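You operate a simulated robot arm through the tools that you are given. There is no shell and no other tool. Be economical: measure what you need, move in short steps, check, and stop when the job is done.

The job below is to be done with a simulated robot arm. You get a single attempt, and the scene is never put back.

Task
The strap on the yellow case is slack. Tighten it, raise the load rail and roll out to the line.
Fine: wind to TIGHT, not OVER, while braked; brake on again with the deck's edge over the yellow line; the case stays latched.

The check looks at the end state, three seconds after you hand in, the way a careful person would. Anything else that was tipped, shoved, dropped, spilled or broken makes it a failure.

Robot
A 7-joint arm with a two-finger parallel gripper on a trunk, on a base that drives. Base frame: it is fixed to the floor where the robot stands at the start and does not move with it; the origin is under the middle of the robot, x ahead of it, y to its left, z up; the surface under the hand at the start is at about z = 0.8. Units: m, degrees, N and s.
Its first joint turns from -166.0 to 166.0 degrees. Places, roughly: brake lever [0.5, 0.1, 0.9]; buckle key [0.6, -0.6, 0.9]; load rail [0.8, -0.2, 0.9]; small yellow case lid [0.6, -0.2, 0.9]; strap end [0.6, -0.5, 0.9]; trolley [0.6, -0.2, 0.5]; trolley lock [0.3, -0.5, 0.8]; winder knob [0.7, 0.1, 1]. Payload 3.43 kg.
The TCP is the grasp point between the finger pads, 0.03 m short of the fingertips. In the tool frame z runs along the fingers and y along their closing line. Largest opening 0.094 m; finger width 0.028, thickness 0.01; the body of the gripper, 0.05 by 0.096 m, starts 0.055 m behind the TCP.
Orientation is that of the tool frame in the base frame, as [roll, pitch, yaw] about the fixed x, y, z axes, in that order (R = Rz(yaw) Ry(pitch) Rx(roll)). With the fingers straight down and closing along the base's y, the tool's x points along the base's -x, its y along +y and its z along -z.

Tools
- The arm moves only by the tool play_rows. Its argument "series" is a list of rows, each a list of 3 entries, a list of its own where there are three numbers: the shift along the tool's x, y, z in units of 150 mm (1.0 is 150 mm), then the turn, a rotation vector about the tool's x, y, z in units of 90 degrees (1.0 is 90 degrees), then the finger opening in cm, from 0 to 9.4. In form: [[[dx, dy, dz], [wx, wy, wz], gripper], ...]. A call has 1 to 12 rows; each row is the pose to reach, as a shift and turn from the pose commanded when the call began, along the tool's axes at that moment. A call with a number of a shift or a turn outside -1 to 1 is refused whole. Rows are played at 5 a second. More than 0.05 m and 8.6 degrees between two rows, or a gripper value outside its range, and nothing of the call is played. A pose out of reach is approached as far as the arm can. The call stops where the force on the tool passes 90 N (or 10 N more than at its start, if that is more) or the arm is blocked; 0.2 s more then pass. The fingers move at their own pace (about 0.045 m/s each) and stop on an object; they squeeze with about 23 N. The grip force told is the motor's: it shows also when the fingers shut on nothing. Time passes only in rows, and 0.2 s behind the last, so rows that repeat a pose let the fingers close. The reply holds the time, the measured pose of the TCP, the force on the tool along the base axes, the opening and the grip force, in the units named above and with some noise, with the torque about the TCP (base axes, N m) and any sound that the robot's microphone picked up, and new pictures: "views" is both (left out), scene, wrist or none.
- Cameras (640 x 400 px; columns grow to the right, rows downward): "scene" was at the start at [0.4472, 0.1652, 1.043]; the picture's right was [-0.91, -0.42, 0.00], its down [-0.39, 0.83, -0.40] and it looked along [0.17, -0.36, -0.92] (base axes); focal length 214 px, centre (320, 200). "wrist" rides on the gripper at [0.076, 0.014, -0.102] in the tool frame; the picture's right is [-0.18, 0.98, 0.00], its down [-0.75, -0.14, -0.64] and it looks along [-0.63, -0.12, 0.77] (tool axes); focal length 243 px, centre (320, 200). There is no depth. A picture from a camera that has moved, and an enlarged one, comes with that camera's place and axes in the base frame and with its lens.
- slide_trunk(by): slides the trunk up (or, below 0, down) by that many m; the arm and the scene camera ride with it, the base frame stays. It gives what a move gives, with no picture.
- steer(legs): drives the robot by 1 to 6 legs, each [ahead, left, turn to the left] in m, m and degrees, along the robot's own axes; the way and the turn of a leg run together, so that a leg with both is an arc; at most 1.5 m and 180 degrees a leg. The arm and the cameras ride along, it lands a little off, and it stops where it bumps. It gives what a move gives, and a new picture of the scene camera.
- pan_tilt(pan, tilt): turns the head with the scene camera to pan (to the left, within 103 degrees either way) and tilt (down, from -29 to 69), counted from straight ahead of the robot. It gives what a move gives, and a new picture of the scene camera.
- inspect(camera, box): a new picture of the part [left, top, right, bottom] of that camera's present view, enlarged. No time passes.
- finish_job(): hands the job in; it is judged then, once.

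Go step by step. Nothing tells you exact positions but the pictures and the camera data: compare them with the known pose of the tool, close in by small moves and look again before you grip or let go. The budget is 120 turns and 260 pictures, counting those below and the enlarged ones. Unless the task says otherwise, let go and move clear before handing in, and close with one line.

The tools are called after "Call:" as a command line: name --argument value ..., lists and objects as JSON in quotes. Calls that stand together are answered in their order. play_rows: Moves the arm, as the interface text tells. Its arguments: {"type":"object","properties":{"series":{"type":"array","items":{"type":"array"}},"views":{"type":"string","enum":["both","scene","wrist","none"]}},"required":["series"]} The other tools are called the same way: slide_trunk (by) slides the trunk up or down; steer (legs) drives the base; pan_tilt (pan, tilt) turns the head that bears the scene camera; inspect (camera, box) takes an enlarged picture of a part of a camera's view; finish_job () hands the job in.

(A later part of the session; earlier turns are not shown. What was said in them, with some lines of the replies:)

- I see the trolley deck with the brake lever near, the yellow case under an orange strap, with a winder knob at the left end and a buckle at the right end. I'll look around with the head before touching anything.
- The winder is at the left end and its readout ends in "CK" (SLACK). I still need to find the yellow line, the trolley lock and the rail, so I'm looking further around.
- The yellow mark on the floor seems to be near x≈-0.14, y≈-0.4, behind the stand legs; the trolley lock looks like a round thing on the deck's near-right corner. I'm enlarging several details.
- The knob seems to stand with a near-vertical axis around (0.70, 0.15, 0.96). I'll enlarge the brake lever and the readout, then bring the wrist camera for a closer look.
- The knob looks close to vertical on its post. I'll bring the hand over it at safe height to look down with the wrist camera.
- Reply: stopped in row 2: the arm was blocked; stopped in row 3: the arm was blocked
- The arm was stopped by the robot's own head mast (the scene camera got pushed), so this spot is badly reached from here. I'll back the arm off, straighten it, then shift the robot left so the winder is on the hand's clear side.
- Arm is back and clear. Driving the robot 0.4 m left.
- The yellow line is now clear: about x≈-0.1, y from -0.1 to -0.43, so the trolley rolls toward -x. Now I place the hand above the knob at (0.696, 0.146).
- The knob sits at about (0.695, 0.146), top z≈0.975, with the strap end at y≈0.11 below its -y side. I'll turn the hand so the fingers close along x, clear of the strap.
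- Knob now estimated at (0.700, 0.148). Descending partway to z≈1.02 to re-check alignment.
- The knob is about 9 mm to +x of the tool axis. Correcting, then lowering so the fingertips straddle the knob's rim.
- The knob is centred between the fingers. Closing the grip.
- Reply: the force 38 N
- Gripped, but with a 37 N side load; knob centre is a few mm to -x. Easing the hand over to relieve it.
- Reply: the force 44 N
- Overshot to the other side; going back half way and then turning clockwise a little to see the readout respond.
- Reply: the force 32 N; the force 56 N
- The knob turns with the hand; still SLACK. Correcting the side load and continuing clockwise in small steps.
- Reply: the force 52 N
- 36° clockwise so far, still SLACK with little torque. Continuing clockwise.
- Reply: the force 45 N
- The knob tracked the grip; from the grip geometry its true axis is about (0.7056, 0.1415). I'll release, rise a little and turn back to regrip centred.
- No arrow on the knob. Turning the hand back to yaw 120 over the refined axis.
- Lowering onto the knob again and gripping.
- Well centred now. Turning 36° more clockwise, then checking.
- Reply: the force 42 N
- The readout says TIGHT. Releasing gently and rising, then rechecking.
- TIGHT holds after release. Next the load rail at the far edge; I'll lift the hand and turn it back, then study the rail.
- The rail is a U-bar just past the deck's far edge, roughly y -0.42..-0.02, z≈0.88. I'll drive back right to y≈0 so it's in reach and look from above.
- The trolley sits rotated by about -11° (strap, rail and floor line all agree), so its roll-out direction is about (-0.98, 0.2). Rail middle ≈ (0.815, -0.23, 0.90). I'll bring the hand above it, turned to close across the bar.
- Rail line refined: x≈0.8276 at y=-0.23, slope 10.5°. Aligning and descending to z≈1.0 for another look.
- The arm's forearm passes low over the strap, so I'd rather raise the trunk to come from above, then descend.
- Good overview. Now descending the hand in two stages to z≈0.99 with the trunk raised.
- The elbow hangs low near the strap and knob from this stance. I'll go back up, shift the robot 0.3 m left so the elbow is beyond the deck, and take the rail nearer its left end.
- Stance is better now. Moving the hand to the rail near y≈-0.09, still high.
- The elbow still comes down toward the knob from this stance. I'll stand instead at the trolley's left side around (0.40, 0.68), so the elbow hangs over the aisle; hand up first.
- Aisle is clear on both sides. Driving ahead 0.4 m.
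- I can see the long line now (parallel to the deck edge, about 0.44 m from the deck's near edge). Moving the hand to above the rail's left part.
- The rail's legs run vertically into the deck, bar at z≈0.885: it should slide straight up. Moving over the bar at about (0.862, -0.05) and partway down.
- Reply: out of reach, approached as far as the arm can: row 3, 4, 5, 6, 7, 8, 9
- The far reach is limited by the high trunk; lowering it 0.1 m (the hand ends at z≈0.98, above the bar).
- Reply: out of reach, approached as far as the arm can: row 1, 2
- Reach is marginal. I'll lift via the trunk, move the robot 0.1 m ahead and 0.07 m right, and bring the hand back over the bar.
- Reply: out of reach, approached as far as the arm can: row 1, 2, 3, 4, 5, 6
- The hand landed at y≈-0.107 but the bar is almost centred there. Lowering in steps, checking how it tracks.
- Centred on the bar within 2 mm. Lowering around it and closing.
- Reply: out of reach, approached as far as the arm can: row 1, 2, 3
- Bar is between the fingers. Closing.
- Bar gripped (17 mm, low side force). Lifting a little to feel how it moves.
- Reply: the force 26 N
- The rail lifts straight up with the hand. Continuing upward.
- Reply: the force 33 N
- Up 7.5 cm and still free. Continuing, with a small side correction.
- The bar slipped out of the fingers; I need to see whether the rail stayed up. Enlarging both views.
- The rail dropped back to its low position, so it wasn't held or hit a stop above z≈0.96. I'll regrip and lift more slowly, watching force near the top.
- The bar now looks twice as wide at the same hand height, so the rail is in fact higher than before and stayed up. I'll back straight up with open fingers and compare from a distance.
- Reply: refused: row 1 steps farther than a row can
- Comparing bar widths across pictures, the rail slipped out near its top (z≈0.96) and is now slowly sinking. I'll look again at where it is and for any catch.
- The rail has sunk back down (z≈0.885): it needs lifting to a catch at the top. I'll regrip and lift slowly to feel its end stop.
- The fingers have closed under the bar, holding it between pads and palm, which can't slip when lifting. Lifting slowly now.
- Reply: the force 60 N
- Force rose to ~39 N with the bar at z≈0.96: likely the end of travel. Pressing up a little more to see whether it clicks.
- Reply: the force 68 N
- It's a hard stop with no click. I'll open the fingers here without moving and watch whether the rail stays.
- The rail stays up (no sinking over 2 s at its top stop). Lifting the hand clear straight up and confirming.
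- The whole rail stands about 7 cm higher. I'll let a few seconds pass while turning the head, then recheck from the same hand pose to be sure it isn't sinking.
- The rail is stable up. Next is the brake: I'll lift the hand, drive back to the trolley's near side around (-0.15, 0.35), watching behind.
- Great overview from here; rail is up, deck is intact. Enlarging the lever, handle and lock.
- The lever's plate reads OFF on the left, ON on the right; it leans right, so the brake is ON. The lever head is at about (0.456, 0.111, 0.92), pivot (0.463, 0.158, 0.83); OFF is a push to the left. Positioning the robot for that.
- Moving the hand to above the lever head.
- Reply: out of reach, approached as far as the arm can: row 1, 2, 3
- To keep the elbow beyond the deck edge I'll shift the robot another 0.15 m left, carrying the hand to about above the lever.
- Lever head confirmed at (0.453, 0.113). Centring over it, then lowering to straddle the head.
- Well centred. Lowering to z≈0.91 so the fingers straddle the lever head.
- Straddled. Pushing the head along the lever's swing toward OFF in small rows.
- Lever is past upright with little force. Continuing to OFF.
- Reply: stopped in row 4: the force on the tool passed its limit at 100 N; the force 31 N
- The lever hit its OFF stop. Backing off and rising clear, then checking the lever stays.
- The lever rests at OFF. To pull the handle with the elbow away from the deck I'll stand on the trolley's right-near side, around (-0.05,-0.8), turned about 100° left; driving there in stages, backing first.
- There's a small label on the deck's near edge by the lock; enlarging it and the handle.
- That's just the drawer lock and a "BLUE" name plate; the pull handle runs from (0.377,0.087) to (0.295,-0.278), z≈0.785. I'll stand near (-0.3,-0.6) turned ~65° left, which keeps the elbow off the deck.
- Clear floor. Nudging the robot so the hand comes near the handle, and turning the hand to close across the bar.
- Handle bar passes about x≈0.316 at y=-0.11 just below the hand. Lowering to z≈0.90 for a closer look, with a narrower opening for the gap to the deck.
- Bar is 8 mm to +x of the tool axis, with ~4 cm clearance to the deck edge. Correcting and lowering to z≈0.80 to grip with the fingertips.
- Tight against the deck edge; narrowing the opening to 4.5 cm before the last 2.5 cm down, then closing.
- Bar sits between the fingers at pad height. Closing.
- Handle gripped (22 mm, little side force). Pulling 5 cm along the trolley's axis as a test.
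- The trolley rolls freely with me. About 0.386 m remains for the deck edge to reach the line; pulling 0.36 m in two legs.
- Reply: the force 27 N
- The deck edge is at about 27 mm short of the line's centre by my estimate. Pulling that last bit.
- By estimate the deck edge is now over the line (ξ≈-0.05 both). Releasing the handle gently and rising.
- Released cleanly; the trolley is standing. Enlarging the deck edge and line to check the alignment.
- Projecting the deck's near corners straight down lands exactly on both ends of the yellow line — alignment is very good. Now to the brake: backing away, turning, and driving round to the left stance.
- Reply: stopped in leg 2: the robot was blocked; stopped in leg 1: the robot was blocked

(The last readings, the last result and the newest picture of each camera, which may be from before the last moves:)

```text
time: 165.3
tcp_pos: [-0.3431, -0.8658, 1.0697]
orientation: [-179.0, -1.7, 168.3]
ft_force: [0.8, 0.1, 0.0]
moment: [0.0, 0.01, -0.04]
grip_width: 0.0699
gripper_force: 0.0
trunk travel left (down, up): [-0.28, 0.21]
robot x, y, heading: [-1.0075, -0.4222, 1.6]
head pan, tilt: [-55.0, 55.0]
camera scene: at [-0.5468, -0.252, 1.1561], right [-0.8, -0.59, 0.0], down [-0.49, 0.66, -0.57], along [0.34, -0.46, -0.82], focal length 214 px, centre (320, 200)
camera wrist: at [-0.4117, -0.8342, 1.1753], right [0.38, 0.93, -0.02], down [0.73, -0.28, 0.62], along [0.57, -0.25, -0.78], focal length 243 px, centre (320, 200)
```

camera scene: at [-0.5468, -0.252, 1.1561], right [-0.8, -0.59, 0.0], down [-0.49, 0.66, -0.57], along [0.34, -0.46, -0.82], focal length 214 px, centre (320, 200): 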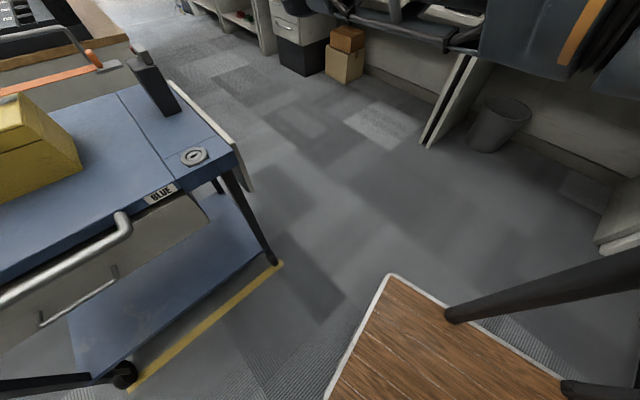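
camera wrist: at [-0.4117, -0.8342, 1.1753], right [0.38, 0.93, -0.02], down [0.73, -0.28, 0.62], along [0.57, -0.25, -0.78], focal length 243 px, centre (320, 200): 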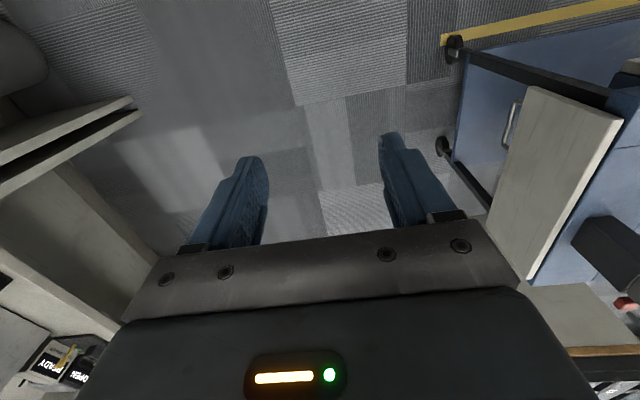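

The robot bumped something while finishing the turn and won't move left. Looking to the left and behind.

Call:
pan_tilt --pan 103 --tilt 45

Call:
pan_tilt --pan 70 --tilt 50

```text
time: 167.7
tcp_pos: [-0.345, -0.8648, 1.0706]
orientation: [-179.1, -1.6, 168.4]
ft_force: [-1.1, 1.0, 0.0]
moment: [0.0, 0.01, 0.03]
grip_width: 0.0701
gripper_force: 0.1
trunk travel left (down, up): [-0.28, 0.21]
robot x, y, heading: [-1.0046, -0.427, 1.6]
head pan, tilt: [103.0, 45.0]
camera scene: at [-0.61, -0.1153, 1.1696], right [0.97, 0.25, 0.0], down [0.18, -0.68, -0.71], along [-0.18, 0.68, -0.71], focal length 214 px, centre (320, 200)
```

scene: 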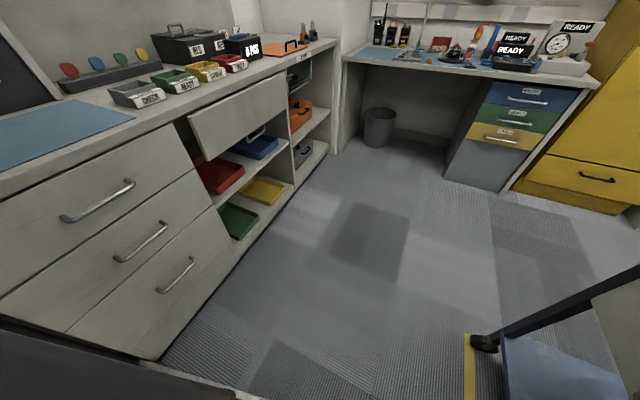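

```text
time: 168.7
tcp_pos: [-0.3446, -0.8656, 1.0709]
orientation: [-179.0, -1.7, 168.4]
ft_force: [-0.9, 0.0, 0.2]
moment: [-0.02, 0.0, 0.01]
grip_width: 0.07
gripper_force: 0.1
trunk travel left (down, up): [-0.28, 0.21]
robot x, y, heading: [-1.005, -0.4192, 1.6]
head pan, tilt: [70.0, 50.0]
camera scene: at [-0.5653, -0.121, 1.1627], right [0.95, -0.32, 0.0], down [-0.24, -0.73, -0.64], along [0.2, 0.61, -0.77], focal length 214 px, centre (320, 200)
```

scene: 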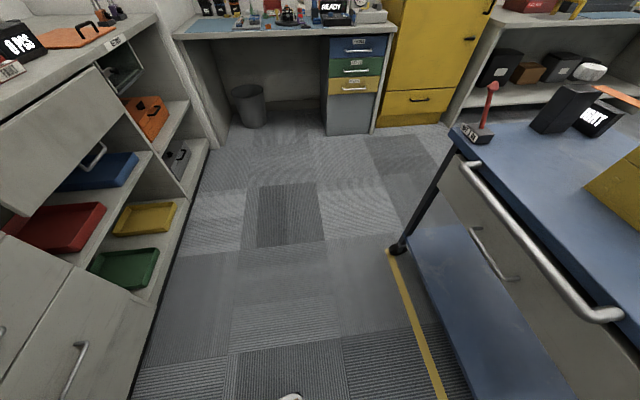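

A built-in bench stands right behind me, which the base's rear corner touched. I'll go ahead 0.3 m first and then left.

Call:
steer --legs '[[0.3, 0, 0]]'

Call:
steer --legs '[[0, 0.6, 0], [0, 0.53, 0]]'

```text
time: 170.8
tcp_pos: [-0.0469, -0.8586, 1.0701]
orientation: [-179.0, -1.7, 168.2]
ft_force: [-0.4, -0.8, 0.3]
moment: [0.03, 0.01, 0.02]
grip_width: 0.0701
gripper_force: 0.1
trunk travel left (down, up): [-0.28, 0.21]
robot x, y, heading: [-0.7043, -0.4155, 1.1]
head pan, tilt: [70.0, 50.0]
camera scene: at [-0.2661, -0.1151, 1.1626], right [0.95, -0.32, 0.0], down [-0.25, -0.73, -0.64], along [0.21, 0.61, -0.77], focal length 214 px, centre (320, 200)
```

scene: 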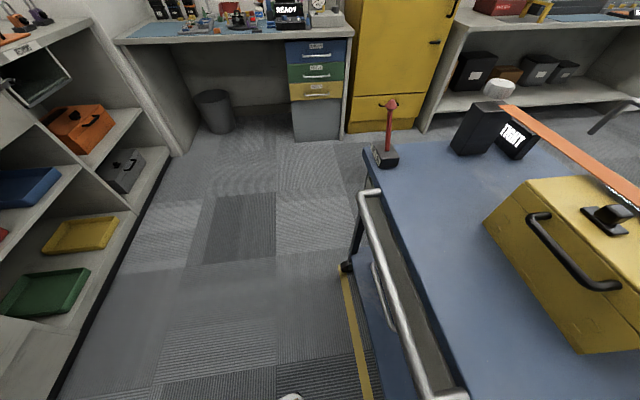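

```text
time: 176.1
tcp_pos: [-0.0188, 0.1009, 1.0703]
orientation: [-179.0, -1.8, 171.2]
ft_force: [-0.4, -1.1, -1.0]
moment: [0.0, -0.02, -0.04]
grip_width: 0.07
gripper_force: 0.0
trunk travel left (down, up): [-0.28, 0.21]
robot x, y, heading: [-0.7025, 0.5074, 4.3]
head pan, tilt: [70.0, 50.0]
stopped in leg 2: the robot was blocked; the commanded pose is now the measured one
camera scene: at [-0.2767, 0.8343, 1.1627], right [0.96, -0.27, 0.0], down [-0.21, -0.74, -0.64], along [0.17, 0.62, -0.77], focal length 214 px, centre (320, 200)
```

scene: 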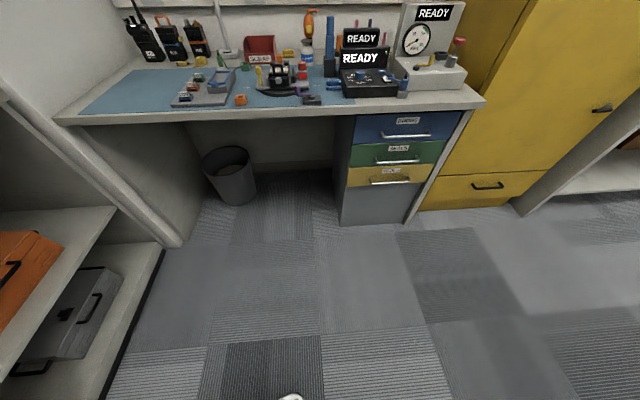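

The bench is close on this side too; I'll go ahead a bit, straighten, and come slightly left.

Call:
steer --legs '[[0.1, 0, -2], [0.0, 0.08, 0]]'

Call:
pan_tilt --pan -65 --tilt 45

Call:
inspect --camera "wrist" --box '[0, 0, 640, 400]'

```text
time: 177.9
tcp_pos: [0.0648, 0.1665, 1.0704]
orientation: [-179.1, -1.8, 169.3]
ft_force: [-0.5, 0.7, -0.2]
moment: [0.03, 0.0, -0.02]
grip_width: 0.0701
gripper_force: 0.1
trunk travel left (down, up): [-0.28, 0.21]
robot x, y, heading: [-0.6032, 0.5979, 2.4]
head pan, tilt: [70.0, 50.0]
camera scene: at [-0.1674, 0.9077, 1.1626], right [0.95, -0.3, 0.0], down [-0.23, -0.73, -0.64], along [0.19, 0.61, -0.77], focal length 214 px, centre (320, 200)
```

scene: 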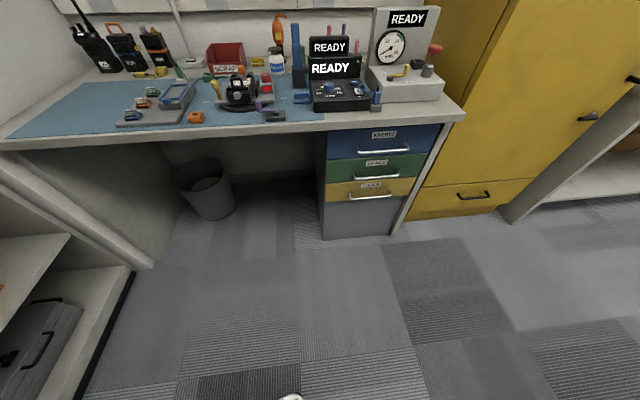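

```text
time: 180.1
tcp_pos: [0.0647, 0.1666, 1.0702]
orientation: [-179.1, -1.8, 169.3]
ft_force: [-0.6, -0.5, 0.5]
moment: [0.01, 0.02, 0.0]
grip_width: 0.0699
gripper_force: 0.1
trunk travel left (down, up): [-0.28, 0.21]
robot x, y, heading: [-0.5999, 0.5993, 2.5]
head pan, tilt: [-65.0, 45.0]
camera scene: at [-0.1532, 0.7621, 1.1696], right [-0.89, -0.46, 0.0], down [-0.33, 0.63, -0.71], along [0.33, -0.63, -0.71], focal length 214 px, centre (320, 200)
```

scene: 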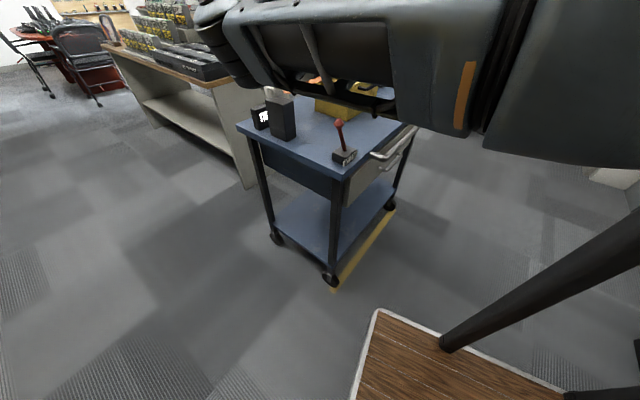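

```text
1.00 times, centred on (320, 200) of wrist (not enlarged: the box is as wide or as high as the picture)
camera zoom: at [-0.0029, 0.1968, 1.1752], right [0.36, 0.93, -0.02], down [0.74, -0.27, 0.62], along [0.57, -0.24, -0.78], focal length 243 px, centre (320, 200)
```

zoom: 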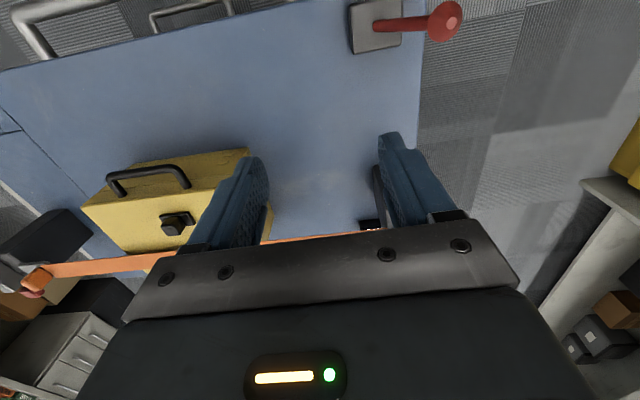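

Lever head (OFF) is at about (0.040, 0.287). Moving over it and partway down.

Call:
play_rows --series '[[[0.1, 0.25, 0], [0, 0, 0], 7], [[0.2, 0.5, 0], [0, 0, 0], 7], [[0.315, 0.765, 0], [0, 0, 0], 7], [[0.315, 0.765, 0.25], [0, 0, 0], 7], [[0.315, 0.765, 0.5], [0, 0, 0], 7], [[0.315, 0.765, 0.5], [0, 0, 0], 7]]' --views "both"

```text
time: 181.5
tcp_pos: [0.038, 0.2866, 0.9942]
orientation: [-178.9, -1.8, 169.3]
ft_force: [0.0, 0.4, -0.2]
moment: [0.0, 0.03, 0.03]
grip_width: 0.0702
gripper_force: 0.1
trunk travel left (down, up): [-0.28, 0.21]
robot x, y, heading: [-0.603, 0.5992, 2.7]
head pan, tilt: [-65.0, 45.0]
camera scene: at [-0.1533, 0.7622, 1.1696], right [-0.89, -0.46, 0.0], down [-0.33, 0.63, -0.71], along [0.33, -0.63, -0.71], focal length 214 px, centre (320, 200)
camera wrist: at [-0.0298, 0.3171, 1.0991], right [0.36, 0.93, -0.02], down [0.74, -0.27, 0.62], along [0.57, -0.24, -0.78], focal length 243 px, centre (320, 200)
```

scene: 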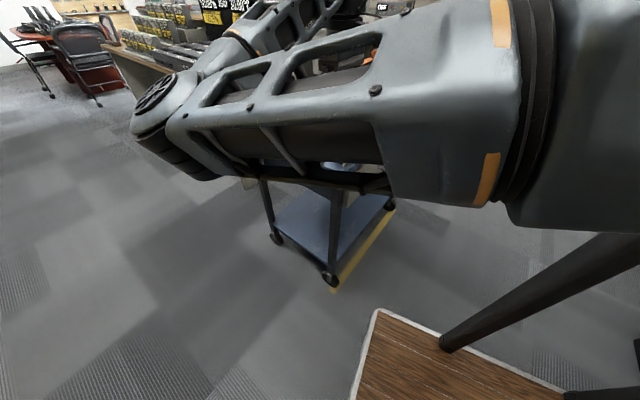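
wrist: 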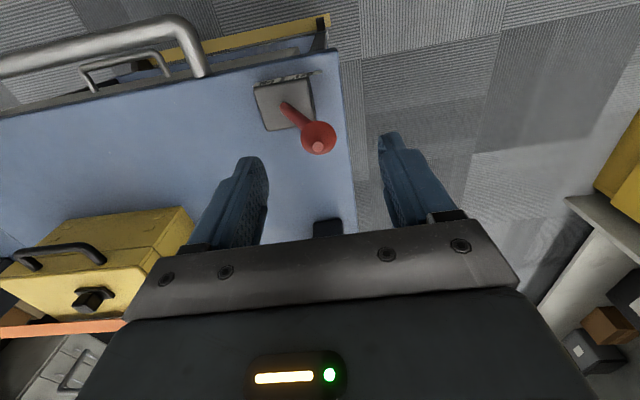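

Centred. Lowering to straddle the head at z≈0.91.

Call:
play_rows --series '[[[-0.02, 0, 0.2], [0, 0, 0], 7], [[-0.03, 0, 0.4], [0, 0, 0], 7], [[-0.03, 0, 0.56], [0, 0, 0], 7], [[-0.03, 0, 0.56], [0, 0, 0], 7]]' --views "wrist"

```text
time: 182.5
tcp_pos: [0.0381, 0.2841, 0.9088]
orientation: [-179.0, -1.7, 169.3]
ft_force: [-0.2, -0.6, -0.5]
moment: [0.03, 0.01, 0.02]
grip_width: 0.0702
gripper_force: 0.0
trunk travel left (down, up): [-0.28, 0.21]
robot x, y, heading: [-0.6003, 0.5962, 2.5]
head pan, tilt: [-65.0, 45.0]
camera wrist: at [-0.0301, 0.3157, 1.0136], right [0.36, 0.93, -0.02], down [0.74, -0.27, 0.62], along [0.57, -0.24, -0.78], focal length 243 px, centre (320, 200)
```

wrist: 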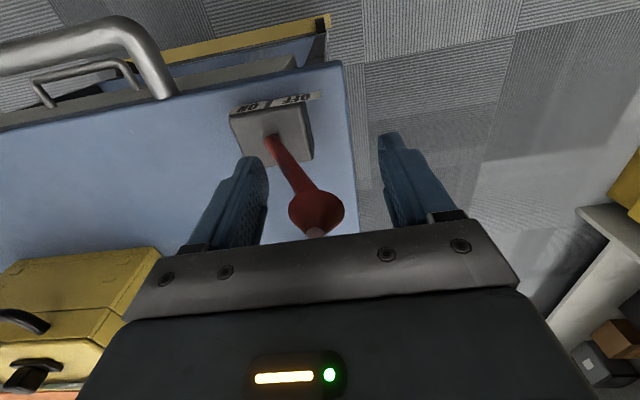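

Straddled. Pushing toward ON (to the right).

Call:
play_rows --series '[[[0, -0.1, 0], [0, 0, 0], 7], [[0, -0.2, 0], [0, 0, 0], 7], [[0, -0.3, 0], [0, 0, 0], 7], [[0, -0.4, 0], [0, 0, 0], 7], [[0, -0.5, 0], [0, 0, 0], 7], [[0, -0.6, 0], [0, 0, 0], 7], [[0, -0.65, 0], [0, 0, 0], 7], [[0, -0.65, 0], [0, 0, 0], 7]]' --views "wrist"

```text
time: 184.3
tcp_pos: [0.021, 0.1898, 0.9119]
orientation: [-179.0, -1.8, 169.4]
ft_force: [-1.4, 2.3, 0.1]
moment: [0.09, 0.01, 0.02]
grip_width: 0.0716
gripper_force: 1.4
trunk travel left (down, up): [-0.28, 0.21]
robot x, y, heading: [-0.6068, 0.5975, 2.7]
head pan, tilt: [-65.0, 45.0]
camera wrist: at [-0.0485, 0.2203, 1.0161], right [0.36, 0.93, -0.02], down [0.74, -0.27, 0.62], along [0.57, -0.24, -0.78], focal length 243 px, centre (320, 200)
```

wrist: 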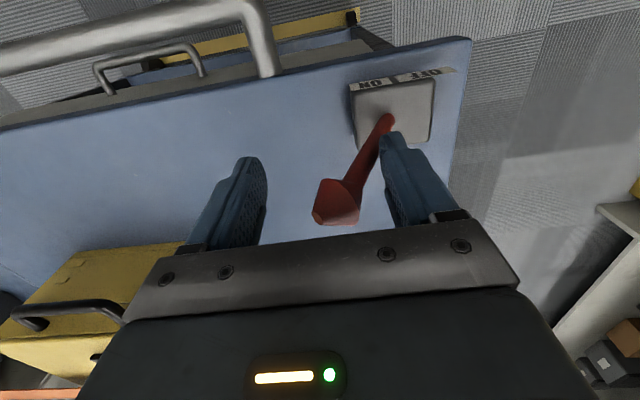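

Nearly at ON. A few more small millimetre rows to seat it at its stop.

Call:
play_rows --series '[[[0, -0.03, 0], [0, 0, 0], 7], [[0, -0.06, 0], [0, 0, 0], 7], [[0, -0.08, 0], [0, 0, 0], 7]]' --views "wrist"

```text
time: 185.1
tcp_pos: [0.0183, 0.181, 0.9114]
orientation: [-179.2, -1.8, 169.4]
ft_force: [5.2, 30.6, 0.2]
moment: [0.89, -0.17, 0.12]
grip_width: 0.0874
gripper_force: 15.3
trunk travel left (down, up): [-0.28, 0.21]
robot x, y, heading: [-0.6008, 0.5997, 2.2]
head pan, tilt: [-65.0, 45.0]
camera wrist: at [-0.0497, 0.2103, 1.0172], right [0.36, 0.93, -0.02], down [0.74, -0.27, 0.62], along [0.57, -0.24, -0.78], focal length 243 px, centre (320, 200)
```

wrist: 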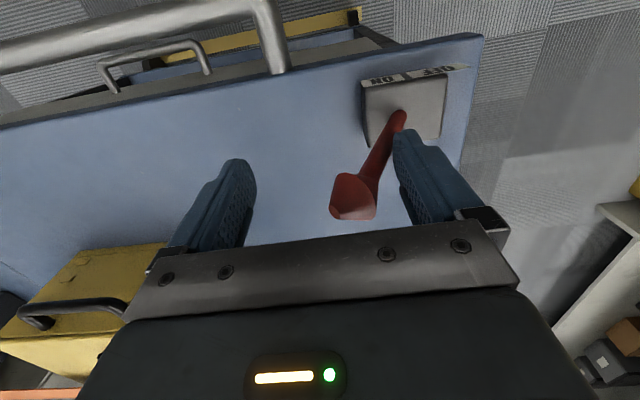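

It's against the ON stop (30 N). Backing off, rising clear and checking.

Call:
play_rows --series '[[[0, 0.09, 0], [0, 0, 0], 8], [[0, 0.09, 0], [0, 0, 0], 8], [[0, 0.09, -0.3], [0, 0, 0], 8], [[0, 0.09, -0.6], [0, 0, 0], 8], [[0, 0.09, -0.9], [0, 0, 0], 8], [[0, 0.09, -1.0], [0, 0, 0], 8]]' --views "wrist"

Call:
steer --legs '[[-0.1, 0, 0], [0, -0.45, 0]]'

Call:
pan_tilt --pan -20 --tilt 45

```text
time: 186.5
tcp_pos: [0.0245, 0.1927, 1.0609]
orientation: [-179.1, -1.7, 169.3]
ft_force: [-0.7, 0.5, -0.3]
moment: [-0.01, 0.01, -0.01]
grip_width: 0.0799
gripper_force: 0.1
trunk travel left (down, up): [-0.28, 0.21]
robot x, y, heading: [-0.6032, 0.5997, 2.3]
head pan, tilt: [-65.0, 45.0]
camera wrist: at [-0.0435, 0.2239, 1.1654], right [0.36, 0.93, -0.02], down [0.74, -0.27, 0.62], along [0.57, -0.24, -0.78], focal length 243 px, centre (320, 200)
```

wrist: 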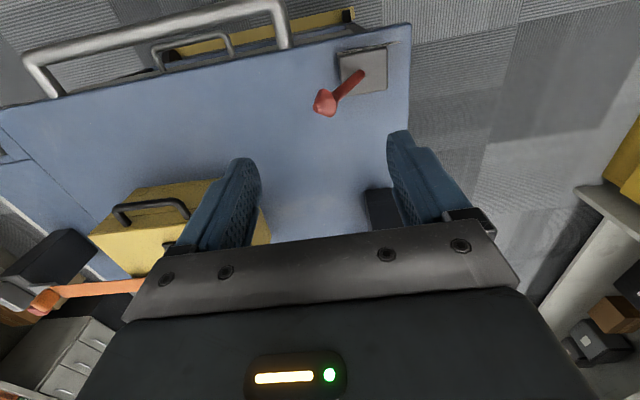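

```text
time: 188.2
tcp_pos: [-0.0815, 0.1649, 1.0605]
orientation: [-179.0, -1.8, 167.7]
ft_force: [-0.6, 0.0, 0.1]
moment: [0.0, 0.0, 0.04]
grip_width: 0.08
gripper_force: 0.1
trunk travel left (down, up): [-0.28, 0.21]
robot x, y, heading: [-0.7003, 0.5862, 1.2]
head pan, tilt: [-65.0, 45.0]
stopped in leg 2: the robot was blocked; the commanded pose is now the measured one
camera scene: at [-0.2448, 0.7374, 1.1695], right [-0.9, -0.44, 0.0], down [-0.31, 0.64, -0.71], along [0.31, -0.64, -0.71], focal length 214 px, centre (320, 200)
```

scene: 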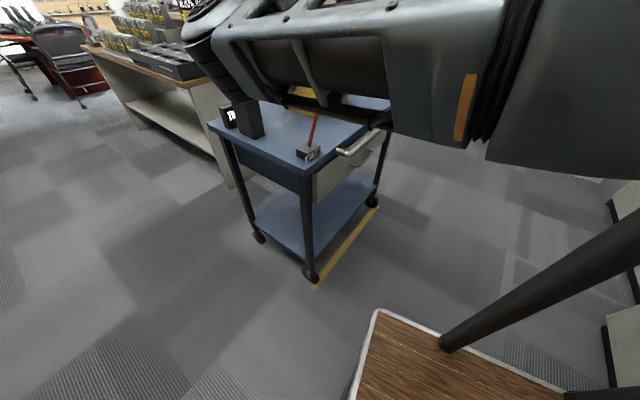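

```text
time: 189.3
tcp_pos: [-0.0819, 0.1645, 1.06]
orientation: [-179.0, -1.8, 167.8]
ft_force: [0.3, 0.1, 0.3]
moment: [0.0, 0.01, 0.0]
grip_width: 0.0797
gripper_force: 0.0
trunk travel left (down, up): [-0.28, 0.21]
robot x, y, heading: [-0.7004, 0.5843, 0.9]
head pan, tilt: [-20.0, 45.0]
camera scene: at [-0.2036, 0.7839, 1.1695], right [-0.33, -0.94, 0.0], down [-0.67, 0.23, -0.71], along [0.67, -0.23, -0.71], focal length 214 px, centre (320, 200)
```

scene: 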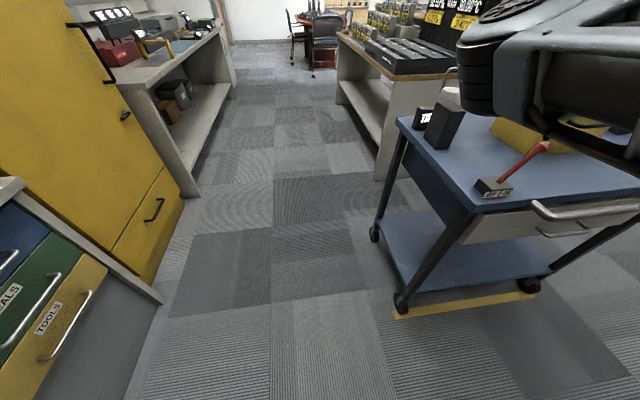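

Lever is leaning to ON, wheels at the line. The base touched the bench again, so I'll step ahead away from it and raise the hand for a final check of readout and rail.

Call:
steer --legs '[[0.08, 0.05, 0]]'

Call:
play_rows --series '[[[0, 0, -0.3], [0, 0, 0], 8], [[0, 0, -0.6], [0, 0, 0], 8], [[0, 0, -0.9], [0, 0, 0], 8], [[0, 0, -1.0], [0, 0, 0], 8]]' --views "both"

Call:
inspect --camera "scene" --box '[380, 60, 640, 330]'

Call:
inspect --camera "wrist" --box '[100, 40, 460, 260]'

```text
time: 190.5
tcp_pos: [0.0006, 0.2174, 1.0608]
orientation: [-178.9, -1.8, 168.0]
ft_force: [-0.5, -0.4, -0.8]
moment: [-0.01, 0.02, 0.0]
grip_width: 0.0798
gripper_force: 0.0
trunk travel left (down, up): [-0.28, 0.21]
robot x, y, heading: [-0.6193, 0.6339, 1.0]
head pan, tilt: [-20.0, 45.0]
camera scene: at [-0.1241, 0.837, 1.1695], right [-0.32, -0.95, 0.0], down [-0.67, 0.23, -0.71], along [0.67, -0.23, -0.71], focal length 214 px, centre (320, 200)
```

scene: 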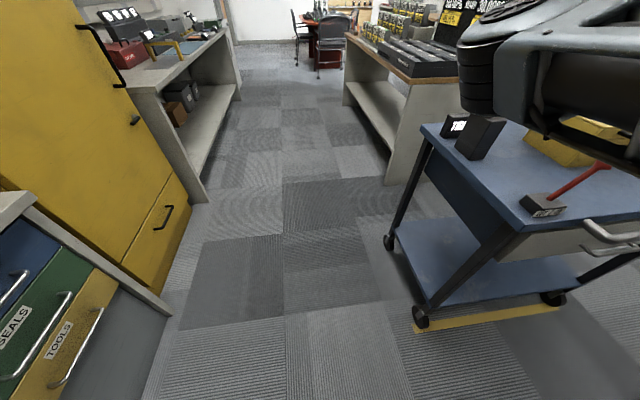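

```text
time: 191.5
tcp_pos: [0.0008, 0.2199, 1.2126]
orientation: [-178.9, -1.7, 168.0]
ft_force: [0.2, 0.4, 0.0]
moment: [-0.04, -0.01, 0.0]
grip_width: 0.08
gripper_force: 0.2
trunk travel left (down, up): [-0.28, 0.21]
robot x, y, heading: [-0.6194, 0.6369, 1.1]
head pan, tilt: [-20.0, 45.0]
camera scene: at [-0.124, 0.8369, 1.1695], right [-0.32, -0.95, 0.0], down [-0.67, 0.23, -0.71], along [0.67, -0.23, -0.71], focal length 214 px, centre (320, 200)
camera wrist: at [-0.0659, 0.2507, 1.3159], right [0.38, 0.92, -0.02], down [0.73, -0.29, 0.62], along [0.57, -0.25, -0.78], focal length 243 px, centre (320, 200)
```

scene: 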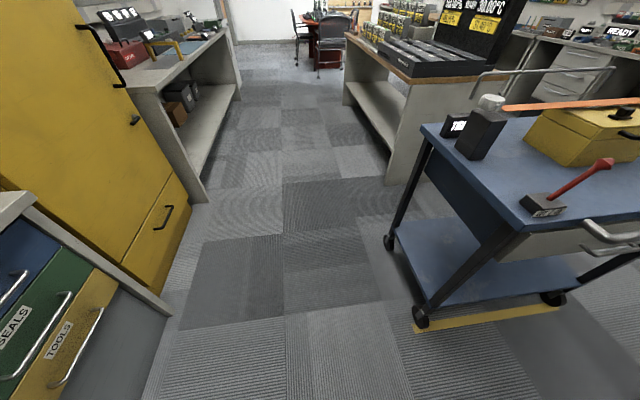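
wrist: 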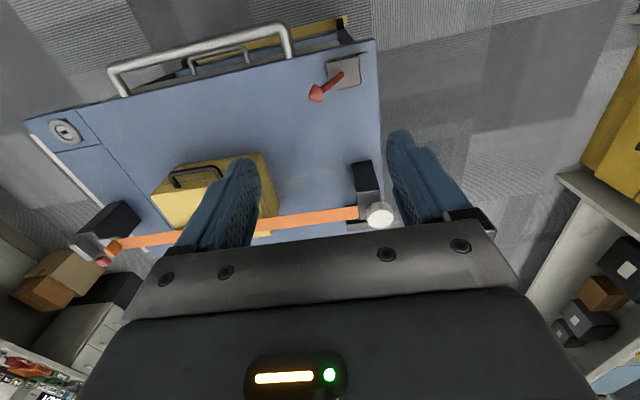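

```text
1.48 times, centred on (510, 195) of scene
camera zoom: at [-0.124, 0.8369, 1.1695], right [-0.32, -0.95, 0.0], down [-0.67, 0.23, -0.71], along [0.67, -0.23, -0.71], focal length 318 px, centre (38, 207)
```

zoom: 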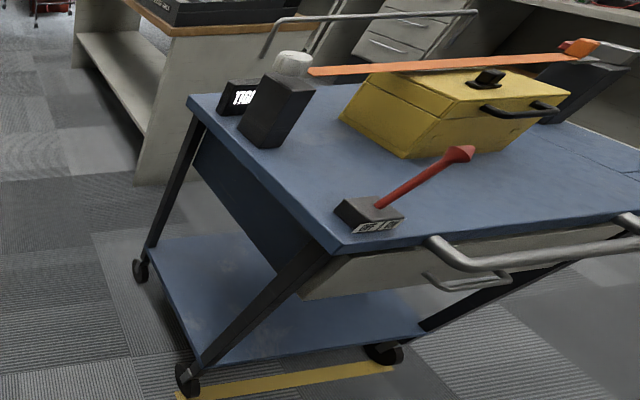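

```text
1.78 times, centred on (280, 150) of wrist
camera zoom: at [-0.0659, 0.2507, 1.3159], right [0.38, 0.92, -0.02], down [0.73, -0.29, 0.62], along [0.57, -0.25, -0.78], focal length 431 px, centre (391, 289)
```

zoom: 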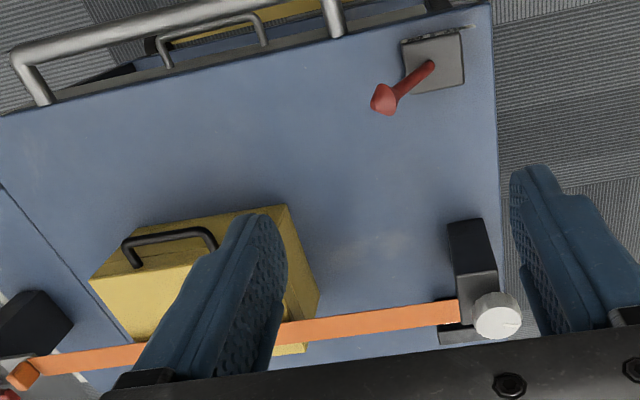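

Everything looks in place. Last precise checks on readout and the deck corner versus the line.

Call:
inspect --camera "scene" --box '[430, 90, 530, 160]'

Call:
inspect --camera "scene" --box '[400, 200, 560, 340]'

Call:
inspect --camera "wrist" --box '[100, 0, 400, 130]'

```text
5.71 times, centred on (480, 125) of scene
camera zoom: at [-0.124, 0.8369, 1.1695], right [-0.32, -0.95, 0.0], down [-0.67, 0.23, -0.71], along [0.67, -0.23, -0.71], focal length 1226 px, centre (-594, 629)
```

zoom: 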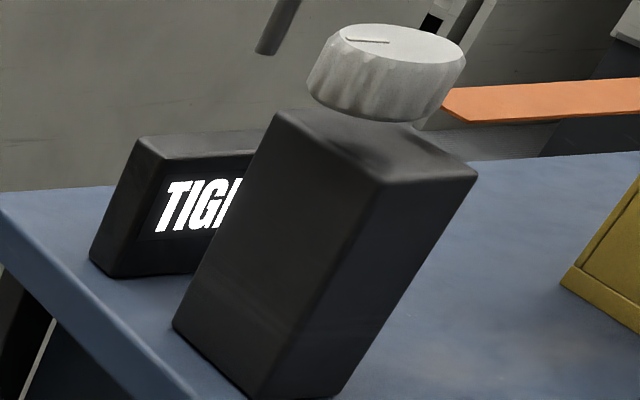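

```text
2.86 times, centred on (480, 270) of scene
camera zoom: at [-0.124, 0.8369, 1.1695], right [-0.32, -0.95, 0.0], down [-0.67, 0.23, -0.71], along [0.67, -0.23, -0.71], focal length 613 px, centre (-137, 0)
```

zoom: 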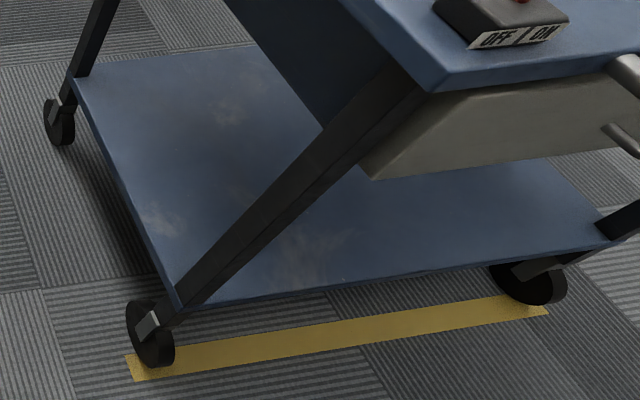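

```text
2.13 times, centred on (250, 65) of wrist
camera zoom: at [-0.0659, 0.2507, 1.3159], right [0.38, 0.92, -0.02], down [0.73, -0.29, 0.62], along [0.57, -0.25, -0.78], focal length 518 px, centre (469, 488)
```

zoom: 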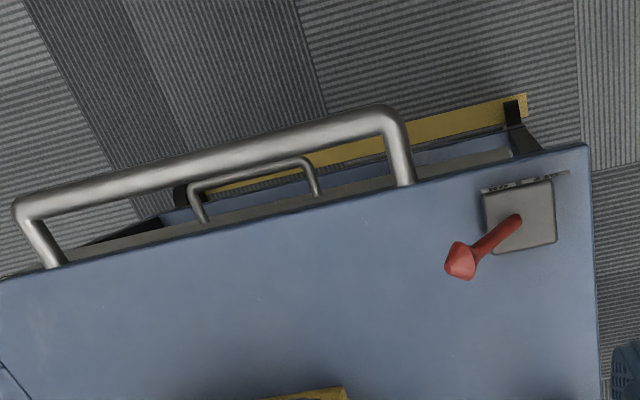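

The readout still shows TIGHT and the rail is up. The case is strapped, the lever is at ON, and the deck's near edge projects onto the yellow line. The hand is empty and clear, so I'm handing in.

Call:
finish_job

```text
The job is handed in.
```

The strap is wound to TIGHT, the load rail is up, and the trolley is rolled out with its deck edge over the yellow line and the brake back ON; the robot's base touched the built-in bench three times on the way, but I saw nothing disturbed.
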